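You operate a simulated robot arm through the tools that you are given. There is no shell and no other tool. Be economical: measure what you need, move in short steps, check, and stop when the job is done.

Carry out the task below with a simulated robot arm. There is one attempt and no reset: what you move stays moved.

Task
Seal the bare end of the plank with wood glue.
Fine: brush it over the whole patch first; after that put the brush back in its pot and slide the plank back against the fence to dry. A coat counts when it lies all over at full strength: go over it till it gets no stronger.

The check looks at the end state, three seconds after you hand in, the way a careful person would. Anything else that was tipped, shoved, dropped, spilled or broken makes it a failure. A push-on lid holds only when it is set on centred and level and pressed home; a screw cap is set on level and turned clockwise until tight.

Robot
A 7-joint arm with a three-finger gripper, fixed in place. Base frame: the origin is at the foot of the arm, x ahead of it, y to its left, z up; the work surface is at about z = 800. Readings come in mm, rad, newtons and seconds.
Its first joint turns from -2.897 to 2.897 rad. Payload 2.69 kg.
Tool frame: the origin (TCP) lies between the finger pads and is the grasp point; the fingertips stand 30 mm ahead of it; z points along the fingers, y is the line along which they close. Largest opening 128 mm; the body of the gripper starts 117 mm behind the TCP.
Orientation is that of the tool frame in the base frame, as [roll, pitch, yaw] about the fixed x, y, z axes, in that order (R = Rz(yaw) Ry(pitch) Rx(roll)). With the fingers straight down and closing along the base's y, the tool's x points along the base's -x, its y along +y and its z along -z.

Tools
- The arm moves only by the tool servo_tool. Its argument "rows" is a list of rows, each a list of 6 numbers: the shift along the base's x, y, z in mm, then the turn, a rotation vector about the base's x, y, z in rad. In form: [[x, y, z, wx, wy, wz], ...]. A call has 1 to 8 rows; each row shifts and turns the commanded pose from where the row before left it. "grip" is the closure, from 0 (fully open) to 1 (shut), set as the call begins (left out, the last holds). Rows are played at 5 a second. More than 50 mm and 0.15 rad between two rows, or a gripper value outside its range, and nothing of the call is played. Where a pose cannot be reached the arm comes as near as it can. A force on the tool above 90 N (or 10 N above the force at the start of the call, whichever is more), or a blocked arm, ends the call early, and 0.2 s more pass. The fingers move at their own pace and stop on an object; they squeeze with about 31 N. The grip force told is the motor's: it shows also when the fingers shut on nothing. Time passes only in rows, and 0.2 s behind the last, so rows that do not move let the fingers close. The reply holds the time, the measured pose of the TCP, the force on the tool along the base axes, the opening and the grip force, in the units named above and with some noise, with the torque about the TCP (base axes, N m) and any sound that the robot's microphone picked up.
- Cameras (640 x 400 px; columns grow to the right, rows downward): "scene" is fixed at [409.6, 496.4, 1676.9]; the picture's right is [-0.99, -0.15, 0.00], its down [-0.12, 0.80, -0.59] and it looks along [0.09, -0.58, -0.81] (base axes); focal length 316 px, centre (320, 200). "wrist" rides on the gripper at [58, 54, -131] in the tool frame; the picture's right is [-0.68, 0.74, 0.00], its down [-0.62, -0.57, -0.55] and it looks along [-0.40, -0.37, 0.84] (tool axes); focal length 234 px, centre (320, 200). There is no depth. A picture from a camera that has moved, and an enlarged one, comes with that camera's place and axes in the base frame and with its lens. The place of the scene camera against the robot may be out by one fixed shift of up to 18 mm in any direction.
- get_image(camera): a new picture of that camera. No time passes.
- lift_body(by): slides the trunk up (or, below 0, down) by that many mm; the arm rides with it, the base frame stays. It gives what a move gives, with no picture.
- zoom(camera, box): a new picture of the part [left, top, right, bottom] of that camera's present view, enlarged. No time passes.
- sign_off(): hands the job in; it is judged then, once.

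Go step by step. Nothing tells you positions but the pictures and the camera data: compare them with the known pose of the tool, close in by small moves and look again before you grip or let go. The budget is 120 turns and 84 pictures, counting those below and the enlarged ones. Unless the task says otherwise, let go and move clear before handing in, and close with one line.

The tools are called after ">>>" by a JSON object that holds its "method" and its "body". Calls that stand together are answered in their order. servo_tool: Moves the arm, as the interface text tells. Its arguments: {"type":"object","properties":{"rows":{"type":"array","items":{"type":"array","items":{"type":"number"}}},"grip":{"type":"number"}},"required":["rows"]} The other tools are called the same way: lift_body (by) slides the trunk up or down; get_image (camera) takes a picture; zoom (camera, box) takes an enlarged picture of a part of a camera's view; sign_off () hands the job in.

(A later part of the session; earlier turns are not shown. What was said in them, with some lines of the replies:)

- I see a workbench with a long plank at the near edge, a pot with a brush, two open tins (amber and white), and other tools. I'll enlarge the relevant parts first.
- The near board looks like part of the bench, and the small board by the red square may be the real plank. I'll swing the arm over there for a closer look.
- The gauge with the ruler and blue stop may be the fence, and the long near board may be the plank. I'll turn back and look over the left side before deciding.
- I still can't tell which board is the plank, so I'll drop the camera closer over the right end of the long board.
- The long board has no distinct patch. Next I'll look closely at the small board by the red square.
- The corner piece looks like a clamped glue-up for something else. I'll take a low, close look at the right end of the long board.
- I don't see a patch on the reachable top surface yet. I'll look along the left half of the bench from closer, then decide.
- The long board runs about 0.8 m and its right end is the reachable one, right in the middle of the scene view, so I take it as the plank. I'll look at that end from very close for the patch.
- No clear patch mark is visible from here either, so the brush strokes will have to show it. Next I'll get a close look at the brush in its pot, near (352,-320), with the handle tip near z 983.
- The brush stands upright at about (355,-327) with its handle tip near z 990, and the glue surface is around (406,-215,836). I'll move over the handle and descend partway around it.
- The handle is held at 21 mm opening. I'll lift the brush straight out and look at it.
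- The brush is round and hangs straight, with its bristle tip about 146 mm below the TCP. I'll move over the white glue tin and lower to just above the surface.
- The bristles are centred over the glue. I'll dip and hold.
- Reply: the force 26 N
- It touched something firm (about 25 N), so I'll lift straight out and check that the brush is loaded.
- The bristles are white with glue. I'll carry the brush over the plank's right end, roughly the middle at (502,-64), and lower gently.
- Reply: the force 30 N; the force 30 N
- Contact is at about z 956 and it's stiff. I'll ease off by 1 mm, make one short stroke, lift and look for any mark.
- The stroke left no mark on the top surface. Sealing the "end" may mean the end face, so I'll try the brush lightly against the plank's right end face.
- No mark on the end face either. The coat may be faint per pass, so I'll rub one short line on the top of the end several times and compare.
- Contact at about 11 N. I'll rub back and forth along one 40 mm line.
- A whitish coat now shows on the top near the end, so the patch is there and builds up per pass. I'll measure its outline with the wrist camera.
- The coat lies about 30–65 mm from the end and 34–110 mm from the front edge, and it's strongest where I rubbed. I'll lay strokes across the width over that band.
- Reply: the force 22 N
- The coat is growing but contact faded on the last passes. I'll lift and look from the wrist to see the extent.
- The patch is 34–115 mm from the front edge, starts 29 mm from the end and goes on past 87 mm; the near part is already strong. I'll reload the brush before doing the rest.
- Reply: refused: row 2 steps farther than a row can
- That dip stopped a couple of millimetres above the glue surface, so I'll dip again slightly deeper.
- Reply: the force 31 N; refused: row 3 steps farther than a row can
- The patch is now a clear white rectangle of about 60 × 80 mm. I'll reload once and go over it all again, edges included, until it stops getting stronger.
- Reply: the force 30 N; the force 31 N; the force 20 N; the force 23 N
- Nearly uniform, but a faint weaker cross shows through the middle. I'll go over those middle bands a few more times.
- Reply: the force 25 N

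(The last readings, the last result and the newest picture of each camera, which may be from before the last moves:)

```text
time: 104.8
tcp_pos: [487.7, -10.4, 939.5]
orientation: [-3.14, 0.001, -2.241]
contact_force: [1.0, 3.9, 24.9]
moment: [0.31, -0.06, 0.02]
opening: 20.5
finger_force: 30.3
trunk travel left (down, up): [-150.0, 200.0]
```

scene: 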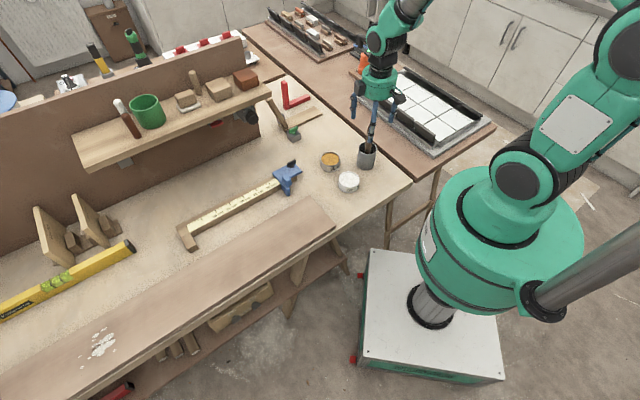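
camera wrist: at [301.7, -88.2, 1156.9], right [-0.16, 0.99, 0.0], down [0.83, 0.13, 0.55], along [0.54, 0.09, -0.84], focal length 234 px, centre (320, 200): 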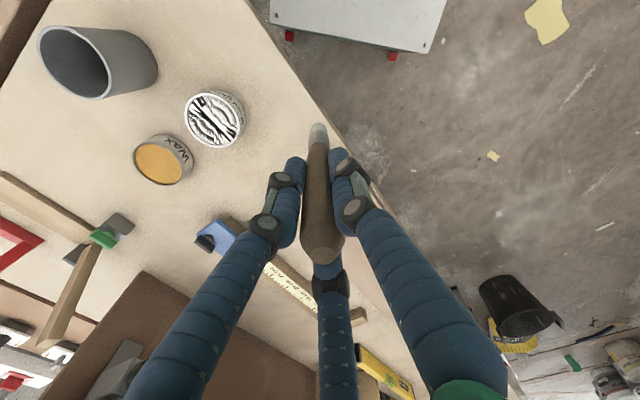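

>>> {"method": "servo_tool", "body": {"rows": [[11, -11, 0, 0, 0, 0], [11, -11, 0, 0, 0, 0], [11, -11, 0, 0, 0, 0], [11, -11, 0, 0, 0, 0], [11, -11, 0, 0, 0, 0], [11, -11, 0, 0, 0, 0], [4, 4, -0.4, 0, 0, 0]]}}

>>> {"method": "servo_tool", "body": {"rows": [[-11, 11, -0.2, 0, 0, 0], [-11, 11, 0, 0, 0, 0], [-11, 11, 0, 0, 0, 0], [-11, 11, 0, 0, 0, 0], [-11, 11, 0, 0, 0, 0], [-11, 11, 0, 0, 0, 0]]}}

>>> {"method": "servo_tool", "body": {"rows": [[11, -11, -0.4, 0, 0, 0], [11, -11, 0, 0, 0, 0], [11, -11, 0, 0, 0, 0], [11, -11, 0, 0, 0, 0], [11, -11, 0, 0, 0, 0], [11, -11, 0, 0, 0, 0], [-6, -6, -0.4, 0, 0, 0]]}}

>>> {"method": "servo_tool", "body": {"rows": [[-11, 11, -0.2, 0, 0, 0], [-11, 11, 0, 0, 0, 0], [-11, 11, 0, 0, 0, 0], [-20, -20, 0, 0, 0, 0], [12, 12, -0.2, 0, 0, 0], [12, 12, 0, 0, 0, 0], [12, 12, 0, 0, 0, 0], [6, 6, 0, 0, 0, 0]]}}

>>> {"method": "servo_tool", "body": {"rows": [[-10, -10, -0.4, 0, 0, 0], [-10, -10, 0, 0, 0, 0], [-10, -10, 0, 0, 0, 0], [-12, -12, 0, 0, 0, 0], [10, 10, -0.2, 0, 0, 0], [10, 10, 0, 0, 0, 0], [10, 10, 0, 0, 0, 0], [10, 10, 0, 0, 0, 0]]}}

```text
time: 106.4
tcp_pos: [557.8, -73.7, 937.9]
orientation: [-3.142, 0.0, -2.241]
contact_force: [-4.1, -2.0, 12.2]
moment: [-0.25, 0.32, -0.03]
opening: 20.9
finger_force: 30.8
trunk travel left (down, up): [-150.0, 200.0]
```

```text
time: 107.8
tcp_pos: [493.2, -4.9, 937.4]
orientation: [3.141, 0.0, -2.241]
contact_force: [0.6, 2.6, 17.6]
moment: [0.37, 0.02, -0.03]
opening: 20.6
finger_force: 31.5
trunk travel left (down, up): [-150.0, 200.0]
```

```text
time: 109.4
tcp_pos: [553.4, -79.4, 935.2]
orientation: [-3.139, 0.002, -2.241]
contact_force: [4.2, -0.1, 18.9]
moment: [0.03, -0.52, 0.02]
opening: 20.7
finger_force: 31.2
trunk travel left (down, up): [-150.0, 200.0]
```

```text
time: 111.2
tcp_pos: [543.6, -24.2, 934.8]
orientation: [3.141, 0.001, -2.241]
contact_force: [-0.1, -0.4, -0.6]
moment: [0.01, -0.02, 0.0]
opening: 20.9
finger_force: 30.4
trunk travel left (down, up): [-150.0, 200.0]
```

```text
time: 113.0
tcp_pos: [538.5, -24.5, 935.6]
orientation: [-3.141, 0.001, -2.241]
contact_force: [-0.4, 0.6, 7.2]
moment: [0.02, 0.15, -0.01]
opening: 20.7
finger_force: 30.3
trunk travel left (down, up): [-150.0, 200.0]
```

>>> {"method": "servo_tool", "body": {"rows": [[0, 0, 35, 0, 0, 0], [-8, -40, 25, 0, 0, 0], [-8, -40, 24, 0, 0, 0], [-5, -40, 0, 0, 0, 0], [0, -18, 0, 0, 0, 0], [0, 0, 0, 0, 0, 0]]}}

>>> {"method": "zoom", "body": {"camera": "wrist", "box": [366, 92, 450, 170]}}

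```text
time: 114.4
tcp_pos: [518.7, -164.8, 1020.9]
orientation: [3.141, 0.0, -2.241]
contact_force: [-0.1, -0.6, 0.0]
moment: [0.02, 0.01, 0.0]
opening: 20.7
finger_force: 31.3
trunk travel left (down, up): [-150.0, 200.0]
```

```text
5.13 times, centred on (408, 131) of wrist
camera zoom: at [440.5, -177.4, 1151.8], right [-0.16, 0.99, 0.0], down [0.83, 0.13, 0.55], along [0.54, 0.09, -0.84], focal length 1201 px, centre (-131, 554)
```

zoom: 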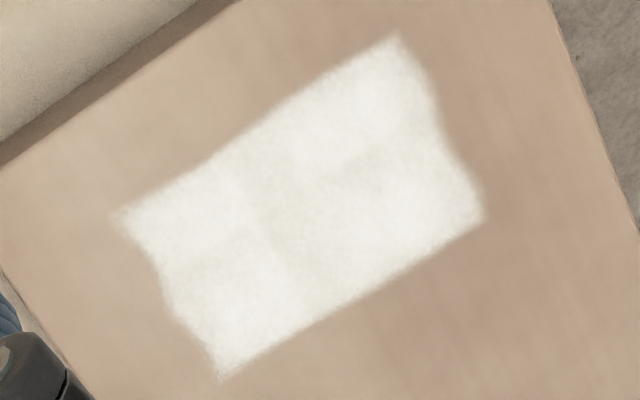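

The picture is unchanged, so the coat has reached full strength. Next I'll carry the brush over its pot and check the alignment before lowering.

>>> {"method": "servo_tool", "body": {"rows": [[-33, -32, 10, 0, 0, 0], [-33, -32, 10, 0, 0, 0], [-33, -33, 0, 0, 0, 0], [-33, -33, 0, 0, 0, 0], [-31, -32, 0, 0, 0, 0], [0, 0, 0, 0, 0, 0]]}}

>>> {"method": "zoom", "body": {"camera": "wrist", "box": [240, 60, 400, 180]}}

>>> {"method": "zoom", "body": {"camera": "scene", "box": [320, 100, 410, 180]}}

```text
time: 115.8
tcp_pos: [355.5, -326.6, 1043.0]
orientation: [-3.141, 0.001, -2.242]
contact_force: [-0.4, -1.0, -0.1]
moment: [0.05, -0.05, -0.02]
opening: 20.8
finger_force: 31.3
trunk travel left (down, up): [-150.0, 200.0]
```

```text
3.33 times, centred on (320, 120) of wrist
camera zoom: at [278.8, -338.9, 1174.1], right [-0.16, 0.99, 0.0], down [0.83, 0.13, 0.55], along [0.54, 0.09, -0.84], focal length 781 px, centre (320, 467)
```

zoom: 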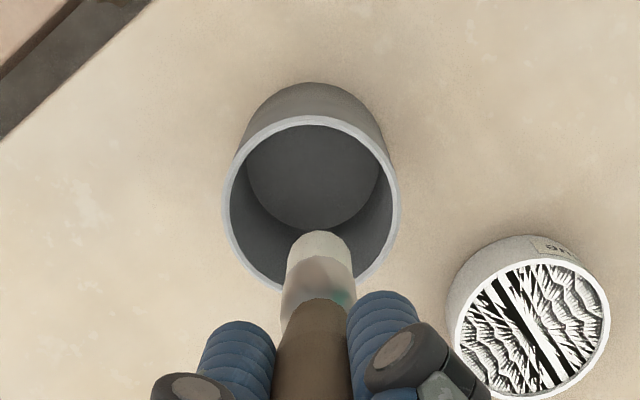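

```text
5.00 times, centred on (365, 140) of scene
camera zoom: at [409.6, 496.4, 1676.9], right [-0.99, -0.15, 0.0], down [-0.12, 0.8, -0.59], along [0.09, -0.58, -0.81], focal length 1580 px, centre (95, 500)
```

zoom: 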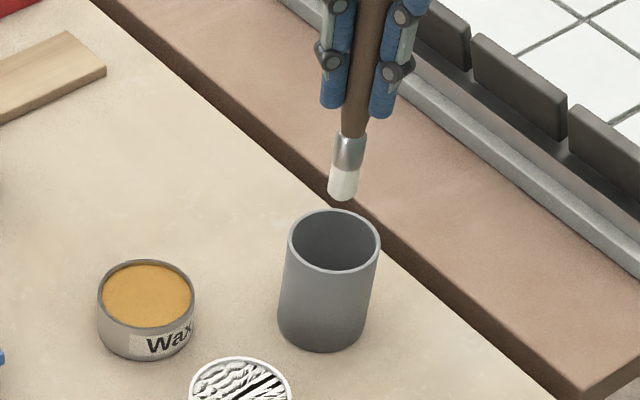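

The pot's rim centre works out at about (355,-329), right under the brush. I'll lower into the pot in steps.

>>> {"method": "servo_tool", "body": {"rows": [[0, -1, -25, 0, 0, 0], [0, 0, -25, 0, 0, 0], [0, 0, -25, 0, 0, 0], [0, 0, -20, 0, 0, 0], [0, 0, -15, 0, 0, 0], [0, 0, -8, 0, 0, 0], [0, 0, -5, 0, 0, 0], [0, 0, 0, 0, 0, 0]]}}

>>> {"method": "zoom", "body": {"camera": "scene", "box": [320, 100, 410, 180]}}

```text
time: 117.6
tcp_pos: [357.0, -328.1, 918.2]
orientation: [-3.141, 0.001, -2.24]
contact_force: [0.7, -0.4, -0.1]
moment: [0.02, -0.01, 0.02]
opening: 20.7
finger_force: 30.6
trunk travel left (down, up): [-150.0, 200.0]
```

```text
5.00 times, centred on (365, 140) of scene
camera zoom: at [409.6, 496.4, 1676.9], right [-0.99, -0.15, 0.0], down [-0.12, 0.8, -0.59], along [0.09, -0.58, -0.81], focal length 1580 px, centre (95, 500)
```

zoom: 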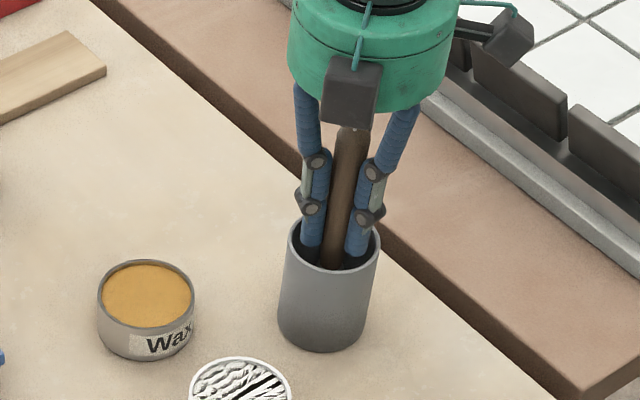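

The fingertips may sit just inside the rim, so I'll lower a touch to find the floor and open only slightly before rising.

>>> {"method": "servo_tool", "body": {"rows": [[0, 0, -2, 0, 0, 0], [0, 0, 0, 0, 0, 0]]}}

>>> {"method": "servo_tool", "body": {"rows": [[0, 0, -2, 0, 0, 0], [0, 0, 0, 0, 0, 0]]}}

```text
time: 118.2
tcp_pos: [356.4, -327.9, 915.6]
orientation: [-3.14, 0.0, -2.242]
contact_force: [-1.0, 1.8, 15.8]
moment: [0.23, 0.18, 0.0]
opening: 20.8
finger_force: 30.4
trunk travel left (down, up): [-150.0, 200.0]
```

```text
time: 118.8
tcp_pos: [355.7, -328.8, 914.5]
orientation: [-3.139, 0.001, -2.241]
contact_force: [2.5, -2.6, 29.8]
moment: [-0.23, -0.24, 0.0]
opening: 20.9
finger_force: 31.4
trunk travel left (down, up): [-150.0, 200.0]
```

The brush is standing on the pot floor. I'll open slightly and rise straight up.

>>> {"method": "servo_tool", "body": {"rows": [[0, 0, 0.5, 0, 0, 0], [0, 0, 0, 0, 0, 0], [0, 0, 0, 0, 0, 0]], "grip": 0.76}}

>>> {"method": "servo_tool", "body": {"rows": [[0, 0, 15, 0, 0, 0], [0, 0, 20, 0, 0, 0], [0, 0, 20, 0, 0, 0], [0, 0, 0, 0, 0, 0]]}}

>>> {"method": "zoom", "body": {"camera": "scene", "box": [320, 100, 410, 180]}}

```text
time: 119.6
tcp_pos: [354.6, -326.8, 912.2]
orientation: [3.141, 0.001, -2.241]
contact_force: [0.2, 0.3, -1.8]
moment: [-0.02, 0.03, -0.01]
opening: 29.3
finger_force: 0.1
trunk travel left (down, up): [-150.0, 200.0]
```

```text
time: 120.6
tcp_pos: [354.4, -327.1, 968.2]
orientation: [-3.141, 0.001, -2.241]
contact_force: [0.0, 0.8, 0.1]
moment: [0.0, -0.03, 0.02]
opening: 30.9
finger_force: 0.1
trunk travel left (down, up): [-150.0, 200.0]
```

```text
5.00 times, centred on (365, 140) of scene
camera zoom: at [409.6, 496.4, 1676.9], right [-0.99, -0.15, 0.0], down [-0.12, 0.8, -0.59], along [0.09, -0.58, -0.81], focal length 1580 px, centre (95, 500)
```

zoom: 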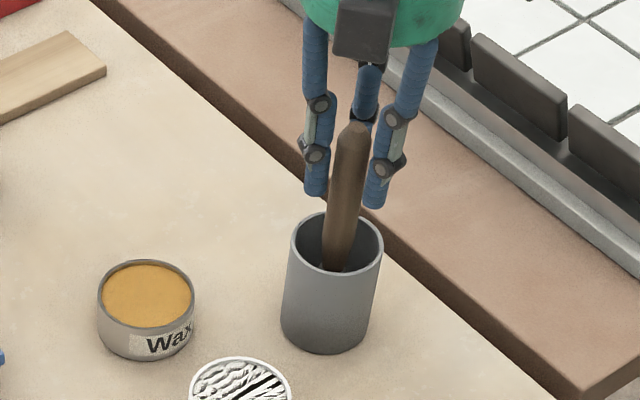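

The brush is back in its pot. Next is the fence: the ruler rail lies parallel behind the plank, so I'll look from above to measure that gap.

>>> {"method": "servo_tool", "body": {"rows": [[0, 0, 45, 0, 0, 0], [30, 32, 18, 0, 0, 0], [30, 32, 18, 0, 0, 0], [30, 32, 18, 0, 0, 0], [30, 32, 18, 0, 0, 0], [30, 32, 18, 0, 0, 0], [30, 32, 16, 0, 0, 0], [33, 35, 0, 0, 0, 0]], "grip": 0.76}}

>>> {"method": "servo_tool", "body": {"rows": [[30, 32, 0, 0, 0, 0], [30, 32, 0, 0, 0, 0], [30, 32, 0, 0, 0, 0], [0, 0, 0, 0, 0, 0]], "grip": 1}}

>>> {"method": "get_image", "body": {"camera": "wrist"}}

```text
time: 122.4
tcp_pos: [567.1, -99.6, 1118.1]
orientation: [-3.141, 0.0, -2.241]
contact_force: [-0.6, -0.9, -0.2]
moment: [-0.01, -0.06, 0.01]
opening: 30.4
finger_force: 0.1
trunk travel left (down, up): [-150.0, 200.0]
```

```text
time: 123.4
tcp_pos: [659.0, -5.0, 1115.4]
orientation: [-3.141, 0.001, -2.241]
contact_force: [0.2, 0.5, 0.4]
moment: [-0.08, 0.04, 0.0]
opening: 2.1
finger_force: 30.8
trunk travel left (down, up): [-150.0, 200.0]
```

```text
16 pictures are left
camera wrist: at [581.3, -17.7, 1246.7], right [-0.16, 0.99, 0.0], down [0.83, 0.13, 0.55], along [0.54, 0.09, -0.84], focal length 234 px, centre (320, 200)
```

wrist: 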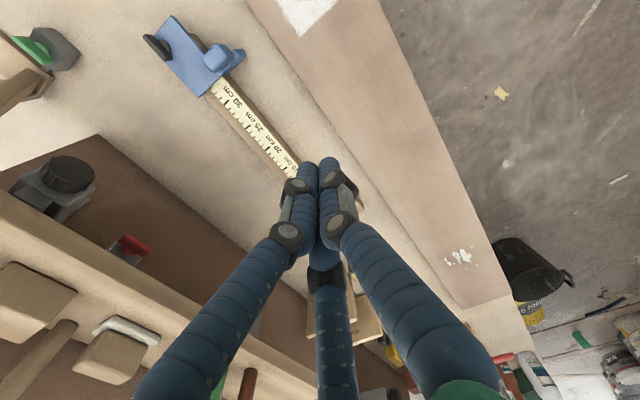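

The plank's back edge sits about 45 mm short of the rail's stops. I'll bring the open gripper round to the plank's front edge near mid-length, turned so both fingers push along the edge.

>>> {"method": "servo_tool", "body": {"rows": [[5, 28, 0, 0, 0, -0.145], [5, 28, 0, 0, 0, -0.145], [5, 28, 0, 0, 0, -0.145], [5, 28, 0, 0, 0, -0.145], [6, 28, 0, 0, 0, -0.145], [6, 28, 0, 0, 0, -0.145], [6, 28, 0, 0, 0, -0.145], [6, 28, 0, 0, 0, -0.145]], "grip": 0.1}}

>>> {"method": "servo_tool", "body": {"rows": [[6, 28, -20, 0, 0, -0.145], [6, 28, -30, 0, 0, -0.145], [6, 28, -30, 0, 0, -0.145], [6, 25, -30, 0, 0, -0.09], [0, 0, -30, 0, 0, 0], [0, 0, 0, 0, 0, 0]]}}

>>> {"method": "get_image", "body": {"camera": "scene"}}

```text
time: 125.2
tcp_pos: [703.6, 220.6, 1121.1]
orientation: [3.141, -0.002, 2.88]
contact_force: [-0.5, -0.6, 0.2]
moment: [0.0, 0.0, -0.04]
opening: 115.2
finger_force: 0.0
trunk travel left (down, up): [-150.0, 200.0]
```

```text
time: 126.6
tcp_pos: [729.4, 328.6, 981.0]
orientation: [3.141, 0.001, 2.357]
contact_force: [0.5, -0.4, -0.6]
moment: [-0.06, 0.01, -0.01]
opening: 114.9
finger_force: 0.1
trunk travel left (down, up): [-150.0, 200.0]
```

```text
15 pictures are left
```

scene: 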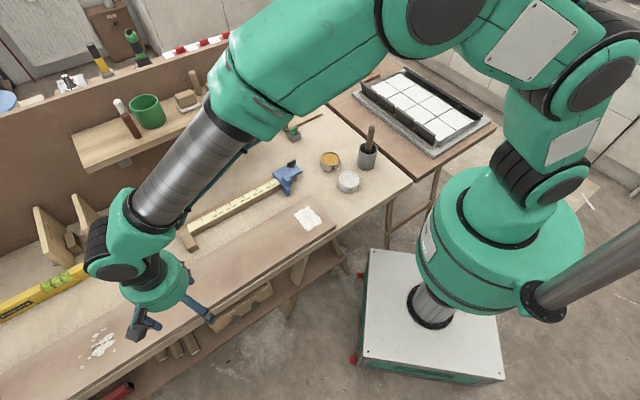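

>>> {"method": "servo_tool", "body": {"rows": [[0, 0, -30, 0, 0, 0], [0, 0, -30, 0, 0, 0], [0, 0, -30, 0, 0, 0], [0, 0, -30, 0, 0, 0], [0, 0, -15, 0, 0, 0], [0, 0, -5, 0, 0, 0], [0, 0, 0, 0, 0, 0]]}}

>>> {"method": "zoom", "body": {"camera": "scene", "box": [90, 230, 270, 350]}}

```text
time: 128.2
tcp_pos: [725.9, 329.1, 840.8]
orientation: [3.14, 0.003, 2.357]
contact_force: [-0.5, -1.3, 14.6]
moment: [-1.07, -0.26, -0.21]
opening: 123.7
finger_force: 5.6
trunk travel left (down, up): [-150.0, 200.0]
```

```text
3.33 times, centred on (180, 290) of scene
camera zoom: at [409.6, 496.4, 1676.9], right [-0.99, -0.15, 0.0], down [-0.12, 0.8, -0.59], along [0.09, -0.58, -0.81], focal length 1054 px, centre (787, -100)
```

zoom: 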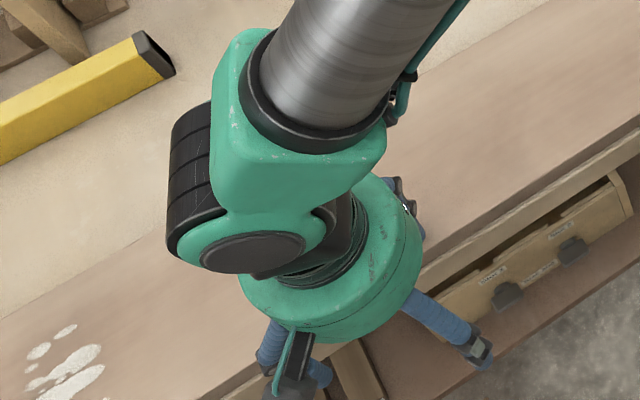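

Something touched on the way down, so I'll raise straight away and look from the wrist.

>>> {"method": "servo_tool", "body": {"rows": [[0, 0, 15, 0, 0, 0], [0, 0, 20, 0, 0, 0], [0, 0, 0, 0, 0, 0]]}}

>>> {"method": "get_image", "body": {"camera": "wrist"}}

```text
time: 129.0
tcp_pos: [727.9, 329.9, 873.2]
orientation: [-3.14, 0.001, 2.358]
contact_force: [0.0, 0.4, 0.7]
moment: [0.03, -0.03, -0.02]
opening: 115.3
finger_force: 0.1
trunk travel left (down, up): [-150.0, 200.0]
```

```text
13 pictures are left
camera wrist: at [724.0, 409.0, 1004.3], right [1.0, 0.04, 0.0], down [0.04, -0.84, 0.55], along [0.02, -0.55, -0.84], focal length 234 px, centre (320, 200)
```

wrist: 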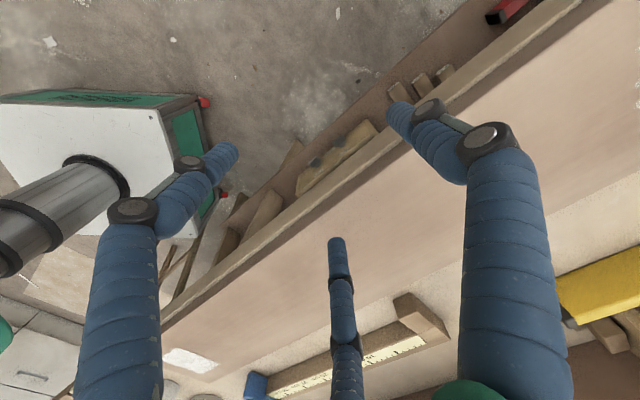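

The gripper has a third opposing finger that rested on the plank top. I'll close the fingers into one blunt pusher and go down in front of the edge.

>>> {"method": "servo_tool", "body": {"rows": [[0, 0, 0, 0, 0, 0], [0, 0, 0, 0, 0, 0], [0, 0, 0, 0, 0, 0], [0, 0, 0, 0, 0, 0]], "grip": 1}}

>>> {"method": "servo_tool", "body": {"rows": [[0, 0, -15, 0, 0, 0], [0, 0, -15, 0, 0, 0], [0, 0, -4, 0, 0, 0], [0, 0, 0, 0, 0, 0]]}}

>>> {"method": "get_image", "body": {"camera": "wrist"}}

```text
time: 130.0
tcp_pos: [727.7, 329.9, 873.5]
orientation: [3.141, 0.002, 2.355]
contact_force: [0.7, -0.5, -0.5]
moment: [0.0, -0.02, 0.0]
opening: 2.2
finger_force: 31.2
trunk travel left (down, up): [-150.0, 200.0]
```

```text
time: 131.0
tcp_pos: [727.7, 329.5, 839.4]
orientation: [-3.141, 0.001, 2.357]
contact_force: [0.0, 0.4, 0.7]
moment: [0.02, 0.03, 0.02]
opening: 2.1
finger_force: 31.5
trunk travel left (down, up): [-150.0, 200.0]
```

```text
12 pictures are left
camera wrist: at [723.7, 407.7, 970.3], right [1.0, 0.04, 0.0], down [0.04, -0.84, 0.55], along [0.02, -0.55, -0.84], focal length 234 px, centre (320, 200)
```

wrist: 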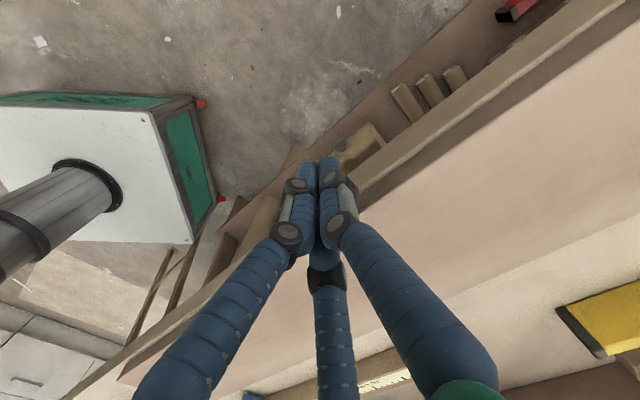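

>>> {"method": "servo_tool", "body": {"rows": [[7, -7, 0, 0, 0, 0], [7, -7, 0, 0, 0, 0], [0, 0, 0, 0, 0, 0]]}}

>>> {"method": "servo_tool", "body": {"rows": [[3, -3, 0, 0, 0, 0], [3, -3, 0, 0, 0, 0], [0, 0, 0, 0, 0, 0]]}}

>>> {"method": "servo_tool", "body": {"rows": [[3, -3, 0, 0, 0, 0], [0, 0, 0, 0, 0, 0]]}}

```text
time: 131.8
tcp_pos: [740.2, 316.3, 840.8]
orientation: [-3.141, 0.001, 2.358]
contact_force: [0.8, -0.6, -0.2]
moment: [0.0, 0.0, 0.0]
opening: 2.2
finger_force: 30.8
trunk travel left (down, up): [-150.0, 200.0]
```

```text
time: 132.6
tcp_pos: [747.6, 310.1, 841.3]
orientation: [3.14, 0.0, 2.354]
contact_force: [-5.5, 5.4, 3.9]
moment: [-0.01, 0.12, -0.01]
opening: 2.2
finger_force: 31.6
trunk travel left (down, up): [-150.0, 200.0]
```

```text
time: 133.2
tcp_pos: [751.7, 306.4, 840.2]
orientation: [3.141, 0.0, 2.355]
contact_force: [-2.7, 3.8, 1.2]
moment: [0.08, 0.05, -0.05]
opening: 2.2
finger_force: 31.2
trunk travel left (down, up): [-150.0, 200.0]
```

The plank slides with only about 7 N. I'll push another 16 mm and check that it stays straight.

>>> {"method": "servo_tool", "body": {"rows": [[3, -3, 0, 0, 0, 0], [3, -3, 0, 0, 0, 0], [3, -3, 0, 0, 0, 0], [3, -3, 0, 0, 0, 0], [0, 0, 0, 0, 0, 0]]}}

>>> {"method": "zoom", "body": {"camera": "scene", "box": [140, 160, 350, 300]}}

```text
time: 134.4
tcp_pos: [761.9, 295.3, 839.6]
orientation: [-3.141, 0.0, 2.356]
contact_force: [-1.6, 2.3, 0.5]
moment: [0.01, -0.01, -0.02]
opening: 2.4
finger_force: 31.4
trunk travel left (down, up): [-150.0, 200.0]
```

```text
2.86 times, centred on (245, 230) of scene
camera zoom: at [409.6, 496.4, 1676.9], right [-0.99, -0.15, 0.0], down [-0.12, 0.8, -0.59], along [0.09, -0.58, -0.81], focal length 903 px, centre (534, 114)
```

zoom: 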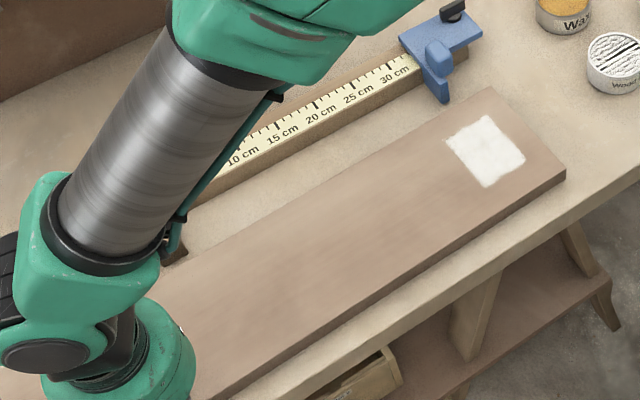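

>>> {"method": "servo_tool", "body": {"rows": [[3, -3, 0, 0, 0, 0], [3, -3, 0, 0, 0, 0], [3, -3, 0, 0, 0, 0], [0, 0, 0, 0, 0, 0]]}}

>>> {"method": "servo_tool", "body": {"rows": [[1.4, -1.4, 0, 0, 0, 0], [0, 0, 0, 0, 0, 0]]}}

>>> {"method": "zoom", "body": {"camera": "scene", "box": [140, 150, 350, 290]}}

```text
time: 135.4
tcp_pos: [771.2, 285.9, 839.5]
orientation: [3.142, 0.001, 2.356]
contact_force: [-6.3, 5.6, 1.2]
moment: [0.1, 0.1, -0.06]
opening: 2.3
finger_force: 30.6
trunk travel left (down, up): [-150.0, 200.0]
```

```text
time: 136.0
tcp_pos: [772.3, 285.2, 839.9]
orientation: [-3.141, -0.001, 2.356]
contact_force: [-5.0, 4.5, 0.0]
moment: [0.06, 0.1, -0.03]
opening: 2.0
finger_force: 30.9
trunk travel left (down, up): [-150.0, 200.0]
```

```text
2.86 times, centred on (245, 220) of scene
camera zoom: at [409.6, 496.4, 1676.9], right [-0.99, -0.15, 0.0], down [-0.12, 0.8, -0.59], along [0.09, -0.58, -0.81], focal length 903 px, centre (534, 143)
```

zoom: 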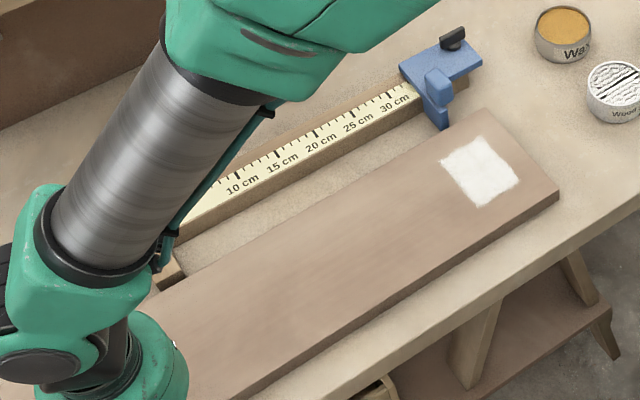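

>>> {"method": "zoom", "body": {"camera": "scene", "box": [190, 210, 240, 260]}}

>>> {"method": "zoom", "body": {"camera": "scene", "box": [270, 170, 320, 220]}}

```text
8.00 times, centred on (215, 235) of scene
camera zoom: at [409.6, 496.4, 1676.9], right [-0.99, -0.15, 0.0], down [-0.12, 0.8, -0.59], along [0.09, -0.58, -0.81], focal length 2528 px, centre (1160, -80)
```

zoom: 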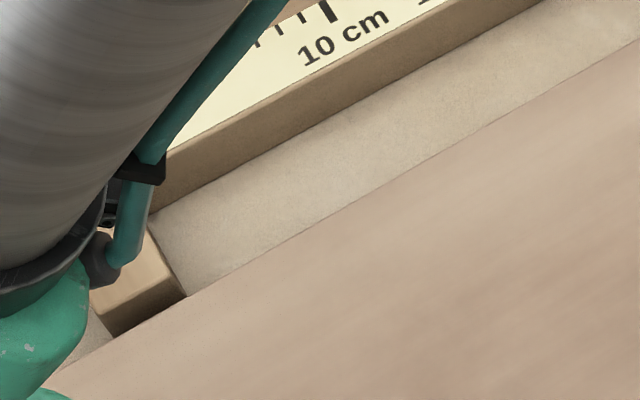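

```text
8.00 times, centred on (295, 195) of scene
camera zoom: at [409.6, 496.4, 1676.9], right [-0.99, -0.15, 0.0], down [-0.12, 0.8, -0.59], along [0.09, -0.58, -0.81], focal length 2528 px, centre (520, 240)
```

zoom: 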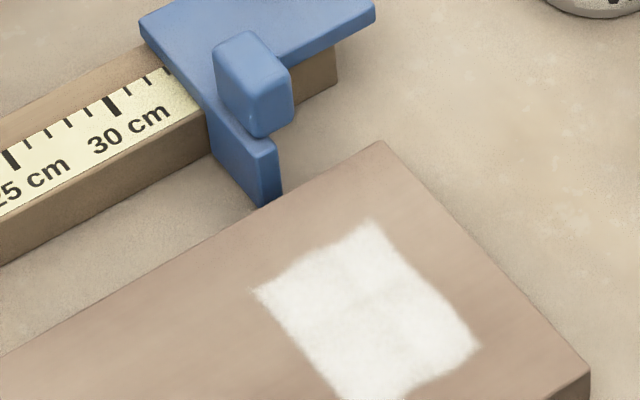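

Both the end block and the blue jaw are now within about a centimetre of the plank. I'll creep on in 2 mm steps watching the force.

>>> {"method": "servo_tool", "body": {"rows": [[1.4, -1.4, 0, 0, 0, 0], [1.4, -1.4, 0, 0, 0, 0], [0, 0, 0, 0, 0, 0]]}}

>>> {"method": "servo_tool", "body": {"rows": [[1.4, -1.4, 0, 0, 0, 0], [0, 0, 0, 0, 0, 0]]}}

>>> {"method": "servo_tool", "body": {"rows": [[1.4, -1.4, 0, 0, 0, 0], [0, 0, 0, 0, 0, 0]]}}

>>> {"method": "zoom", "body": {"camera": "scene", "box": [190, 170, 320, 260]}}

```text
time: 136.8
tcp_pos: [774.5, 281.1, 840.9]
orientation: [-3.141, 0.0, 2.356]
contact_force: [-4.5, 5.2, 2.6]
moment: [0.07, 0.08, -0.05]
opening: 1.8
finger_force: 30.7
trunk travel left (down, up): [-150.0, 200.0]
```

```text
time: 137.4
tcp_pos: [775.2, 279.4, 839.9]
orientation: [-3.141, 0.0, 2.356]
contact_force: [-5.6, 4.5, 1.6]
moment: [0.03, 0.09, -0.04]
opening: 2.3
finger_force: 31.5
trunk travel left (down, up): [-150.0, 200.0]
```

```text
time: 138.0
tcp_pos: [776.2, 279.7, 841.1]
orientation: [3.142, 0.001, 2.357]
contact_force: [-4.9, 5.2, 2.9]
moment: [0.03, 0.08, -0.03]
opening: 2.2
finger_force: 31.5
trunk travel left (down, up): [-150.0, 200.0]
```

```text
4.44 times, centred on (255, 215) of scene
camera zoom: at [409.6, 496.4, 1676.9], right [-0.99, -0.15, 0.0], down [-0.12, 0.8, -0.59], along [0.09, -0.58, -0.81], focal length 1405 px, centre (609, 133)
```

zoom: 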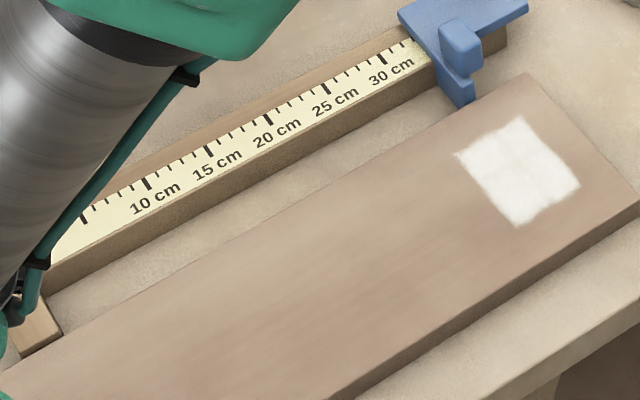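

>>> {"method": "servo_tool", "body": {"rows": [[1.4, -1.4, 0, 0, 0, 0], [0, 0, 0, 0, 0, 0]]}}

>>> {"method": "servo_tool", "body": {"rows": [[1.4, -1.4, 0, 0, 0, 0], [0, 0, 0, 0, 0, 0]]}}

>>> {"method": "zoom", "body": {"camera": "scene", "box": [190, 170, 320, 260]}}

```text
time: 138.6
tcp_pos: [777.3, 278.9, 840.5]
orientation: [-3.141, 0.0, 2.356]
contact_force: [-21.7, 17.4, 9.2]
moment: [0.11, 0.49, -0.17]
opening: 2.1
finger_force: 31.0
trunk travel left (down, up): [-150.0, 200.0]
```

```text
time: 139.2
tcp_pos: [777.9, 278.2, 839.9]
orientation: [-3.138, 0.002, 2.357]
contact_force: [-41.3, 37.0, 13.7]
moment: [0.48, 0.79, -0.29]
opening: 2.1
finger_force: 31.1
trunk travel left (down, up): [-150.0, 200.0]
```

```text
4.44 times, centred on (255, 215) of scene
camera zoom: at [409.6, 496.4, 1676.9], right [-0.99, -0.15, 0.0], down [-0.12, 0.8, -0.59], along [0.09, -0.58, -0.81], focal length 1405 px, centre (609, 133)
```

zoom: 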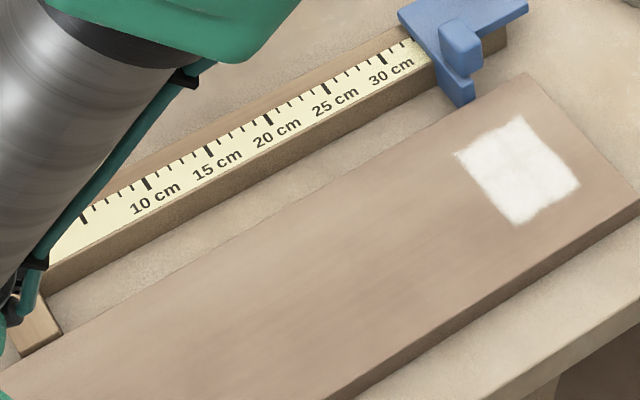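

The force jumped to about 55 N, so the plank is firmly against the fence stops. I'll back off and give the right end a gentle push too, to be sure both contact points are closed.

>>> {"method": "servo_tool", "body": {"rows": [[-7, 7, 0, 0, 0, 0], [-9, 9, 0, 0, 0, 0], [-31, -31, 0, 0, 0, 0], [-31, -31, 0, 0, 0, 0], [-31, -31, 0, 0, 0, 0], [-31, -31, 0, 0, 0, 0], [-31, -31, 0, 0, 0, 0], [-31, -31, 0, 0, 0, 0]]}}

>>> {"method": "servo_tool", "body": {"rows": [[-31, -31, 0, 0, 0, 0], [4, -4, 0, 0, 0, 0], [4, -4, 0, 0, 0, 0], [0, 0, 0, 0, 0, 0]]}}

>>> {"method": "servo_tool", "body": {"rows": [[2, -2, 0, 0, 0, 0], [2, -2, 0, 0, 0, 0], [0, 0, 0, 0, 0, 0]]}}

```text
time: 141.0
tcp_pos: [575.2, 105.3, 837.7]
orientation: [3.141, 0.0, 2.356]
contact_force: [-0.4, -0.6, 0.1]
moment: [0.01, 0.07, 0.0]
opening: 2.2
finger_force: 31.0
trunk travel left (down, up): [-150.0, 200.0]
```

```text
time: 142.0
tcp_pos: [557.7, 66.0, 837.7]
orientation: [3.141, 0.002, 2.356]
contact_force: [-0.2, 0.4, -0.1]
moment: [-0.02, -0.01, -0.02]
opening: 2.0
finger_force: 30.4
trunk travel left (down, up): [-150.0, 200.0]
```

```text
time: 142.8
tcp_pos: [559.9, 63.3, 839.2]
orientation: [-3.141, -0.001, 2.355]
contact_force: [0.4, -0.5, 0.2]
moment: [0.0, 0.0, 0.0]
opening: 2.0
finger_force: 31.0
trunk travel left (down, up): [-150.0, 200.0]
```

>>> {"method": "servo_tool", "body": {"rows": [[1.4, -1.4, 0, 0, 0, 0], [0, 0, 0, 0, 0, 0]]}}

>>> {"method": "servo_tool", "body": {"rows": [[1.4, -1.4, 0, 0, 0, 0], [0, 0, 0, 0, 0, 0]]}}

>>> {"method": "servo_tool", "body": {"rows": [[1, -1, 0, 0, 0, 0], [0, 0, 0, 0, 0, 0]]}}

```text
time: 143.4
tcp_pos: [561.1, 60.7, 840.6]
orientation: [3.14, 0.002, 2.357]
contact_force: [-0.1, -0.2, -0.1]
moment: [0.02, 0.0, 0.0]
opening: 2.0
finger_force: 31.0
trunk travel left (down, up): [-150.0, 200.0]
```

```text
time: 144.0
tcp_pos: [563.7, 60.4, 840.4]
orientation: [3.142, -0.001, 2.357]
contact_force: [0.6, -0.1, 0.5]
moment: [0.01, -0.04, 0.0]
opening: 2.1
finger_force: 30.9
trunk travel left (down, up): [-150.0, 200.0]
```

```text
time: 144.6
tcp_pos: [563.7, 59.8, 840.0]
orientation: [3.141, -0.001, 2.356]
contact_force: [-0.2, 0.2, 0.0]
moment: [0.01, 0.03, -0.03]
opening: 2.1
finger_force: 30.9
trunk travel left (down, up): [-150.0, 200.0]
```

>>> {"method": "servo_tool", "body": {"rows": [[1.4, -1.4, 0, 0, 0, 0], [0, 0, 0, 0, 0, 0]]}}

>>> {"method": "servo_tool", "body": {"rows": [[1.4, -1.4, 0, 0, 0, 0], [0, 0, 0, 0, 0, 0]]}}

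>>> {"method": "servo_tool", "body": {"rows": [[1, -1, 0, 0, 0, 0], [0, 0, 0, 0, 0, 0]]}}

```text
time: 145.2
tcp_pos: [564.1, 58.8, 839.7]
orientation: [-3.14, 0.001, 2.357]
contact_force: [-12.1, 19.7, 5.3]
moment: [0.18, 0.21, 0.01]
opening: 2.0
finger_force: 31.0
trunk travel left (down, up): [-150.0, 200.0]
```

```text
time: 145.8
tcp_pos: [563.2, 58.5, 839.9]
orientation: [-3.139, 0.0, 2.359]
contact_force: [-23.1, 42.3, 8.5]
moment: [0.7, 0.39, 0.04]
opening: 1.9
finger_force: 31.4
trunk travel left (down, up): [-150.0, 200.0]
```

```text
time: 146.4
tcp_pos: [563.0, 58.3, 838.8]
orientation: [-3.139, 0.0, 2.358]
contact_force: [-40.7, 57.5, 13.1]
moment: [0.76, 0.79, -0.11]
opening: 2.1
finger_force: 31.3
trunk travel left (down, up): [-150.0, 200.0]
```

Firm contact at the right end as well, with no movement, so both stops are closed. I'll back off, rise clear and take a last look.

>>> {"method": "servo_tool", "body": {"rows": [[-7, 7, 0, 0, 0, 0], [-20, 20, 0, 0, 0, 0], [-10, 10, 40, 0, 0, 0], [0, 0, 45, 0, 0, 0], [0, 0, 45, 0, 0, 0], [0, 0, 45, 0, 0, 0], [0, 0, 45, 0, 0, 0], [0, 0, 0, 0, 0, 0]]}}

>>> {"method": "get_image", "body": {"camera": "scene"}}

>>> {"method": "zoom", "body": {"camera": "scene", "box": [170, 150, 330, 260]}}

```text
time: 148.2
tcp_pos: [531.8, 90.0, 1061.2]
orientation: [3.141, 0.0, 2.357]
contact_force: [-0.6, -0.5, -0.4]
moment: [0.0, -0.02, -0.01]
opening: 2.3
finger_force: 31.2
trunk travel left (down, up): [-150.0, 200.0]
```

```text
5 pictures are left
```

scene: 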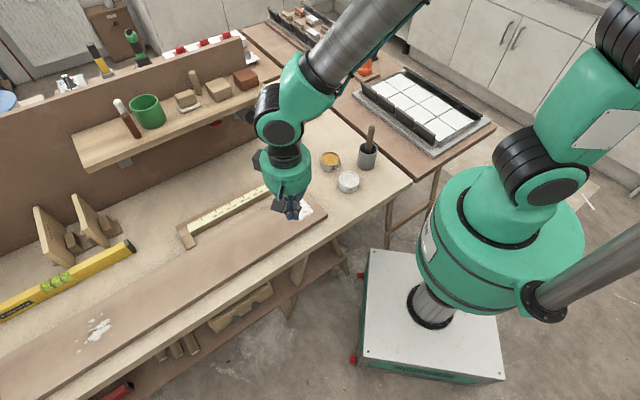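

```text
3.64 times, centred on (250, 205) of scene
camera zoom: at [409.6, 496.4, 1676.9], right [-0.99, -0.15, 0.0], down [-0.12, 0.8, -0.59], along [0.09, -0.58, -0.81], focal length 1149 px, centre (574, 182)
```

zoom: 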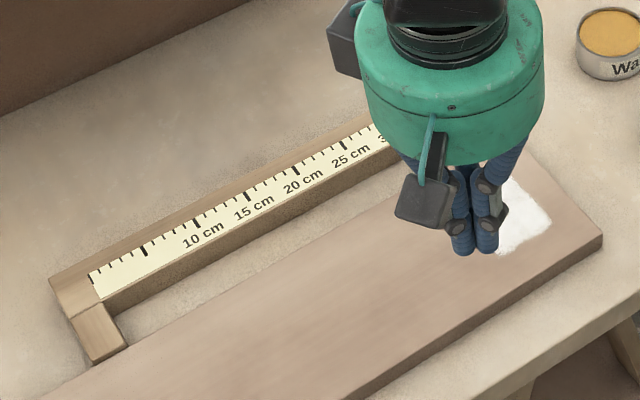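

>>> {"method": "servo_tool", "body": {"rows": [[-30, 35, 10, 0, 0, 0], [-30, 35, 10, 0, 0, 0], [-30, 35, 10, 0, 0, 0], [-20, 40, 0, 0, 0, 0], [0, 0, 0, 0, 0, 0]], "grip": 0.5}}

>>> {"method": "zoom", "body": {"camera": "scene", "box": [180, 110, 400, 260]}}

```text
time: 149.4
tcp_pos: [421.6, 236.9, 1089.7]
orientation: [-3.14, 0.001, 2.358]
contact_force: [-0.4, 0.3, -1.3]
moment: [-0.07, -0.05, 0.05]
opening: 63.8
finger_force: 0.0
trunk travel left (down, up): [-150.0, 200.0]
```

```text
2.67 times, centred on (290, 185) of scene
camera zoom: at [409.6, 496.4, 1676.9], right [-0.99, -0.15, 0.0], down [-0.12, 0.8, -0.59], along [0.09, -0.58, -0.81], focal length 843 px, centre (400, 240)
```

zoom: 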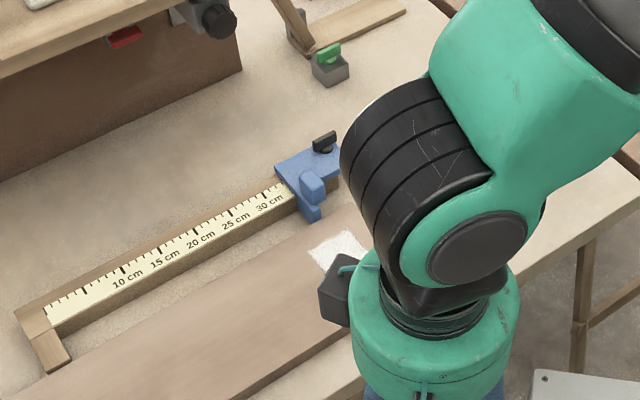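

The patch is coated, the brush stands in its pot, the plank rests against the end block and jaw of the rail, and the arm is clear, so I'm handing in.

>>> {"method": "sign_off", "body": {}}

```text
The job is handed in.
```

I coated the patch at the right end of the plank with wood glue until more brushing made no visible change, then stood the brush back in its pot. I slid the plank back until it stopped firmly; I took the ruler rail to be the fence, so the plank rests against that rail's end block and blue stop.
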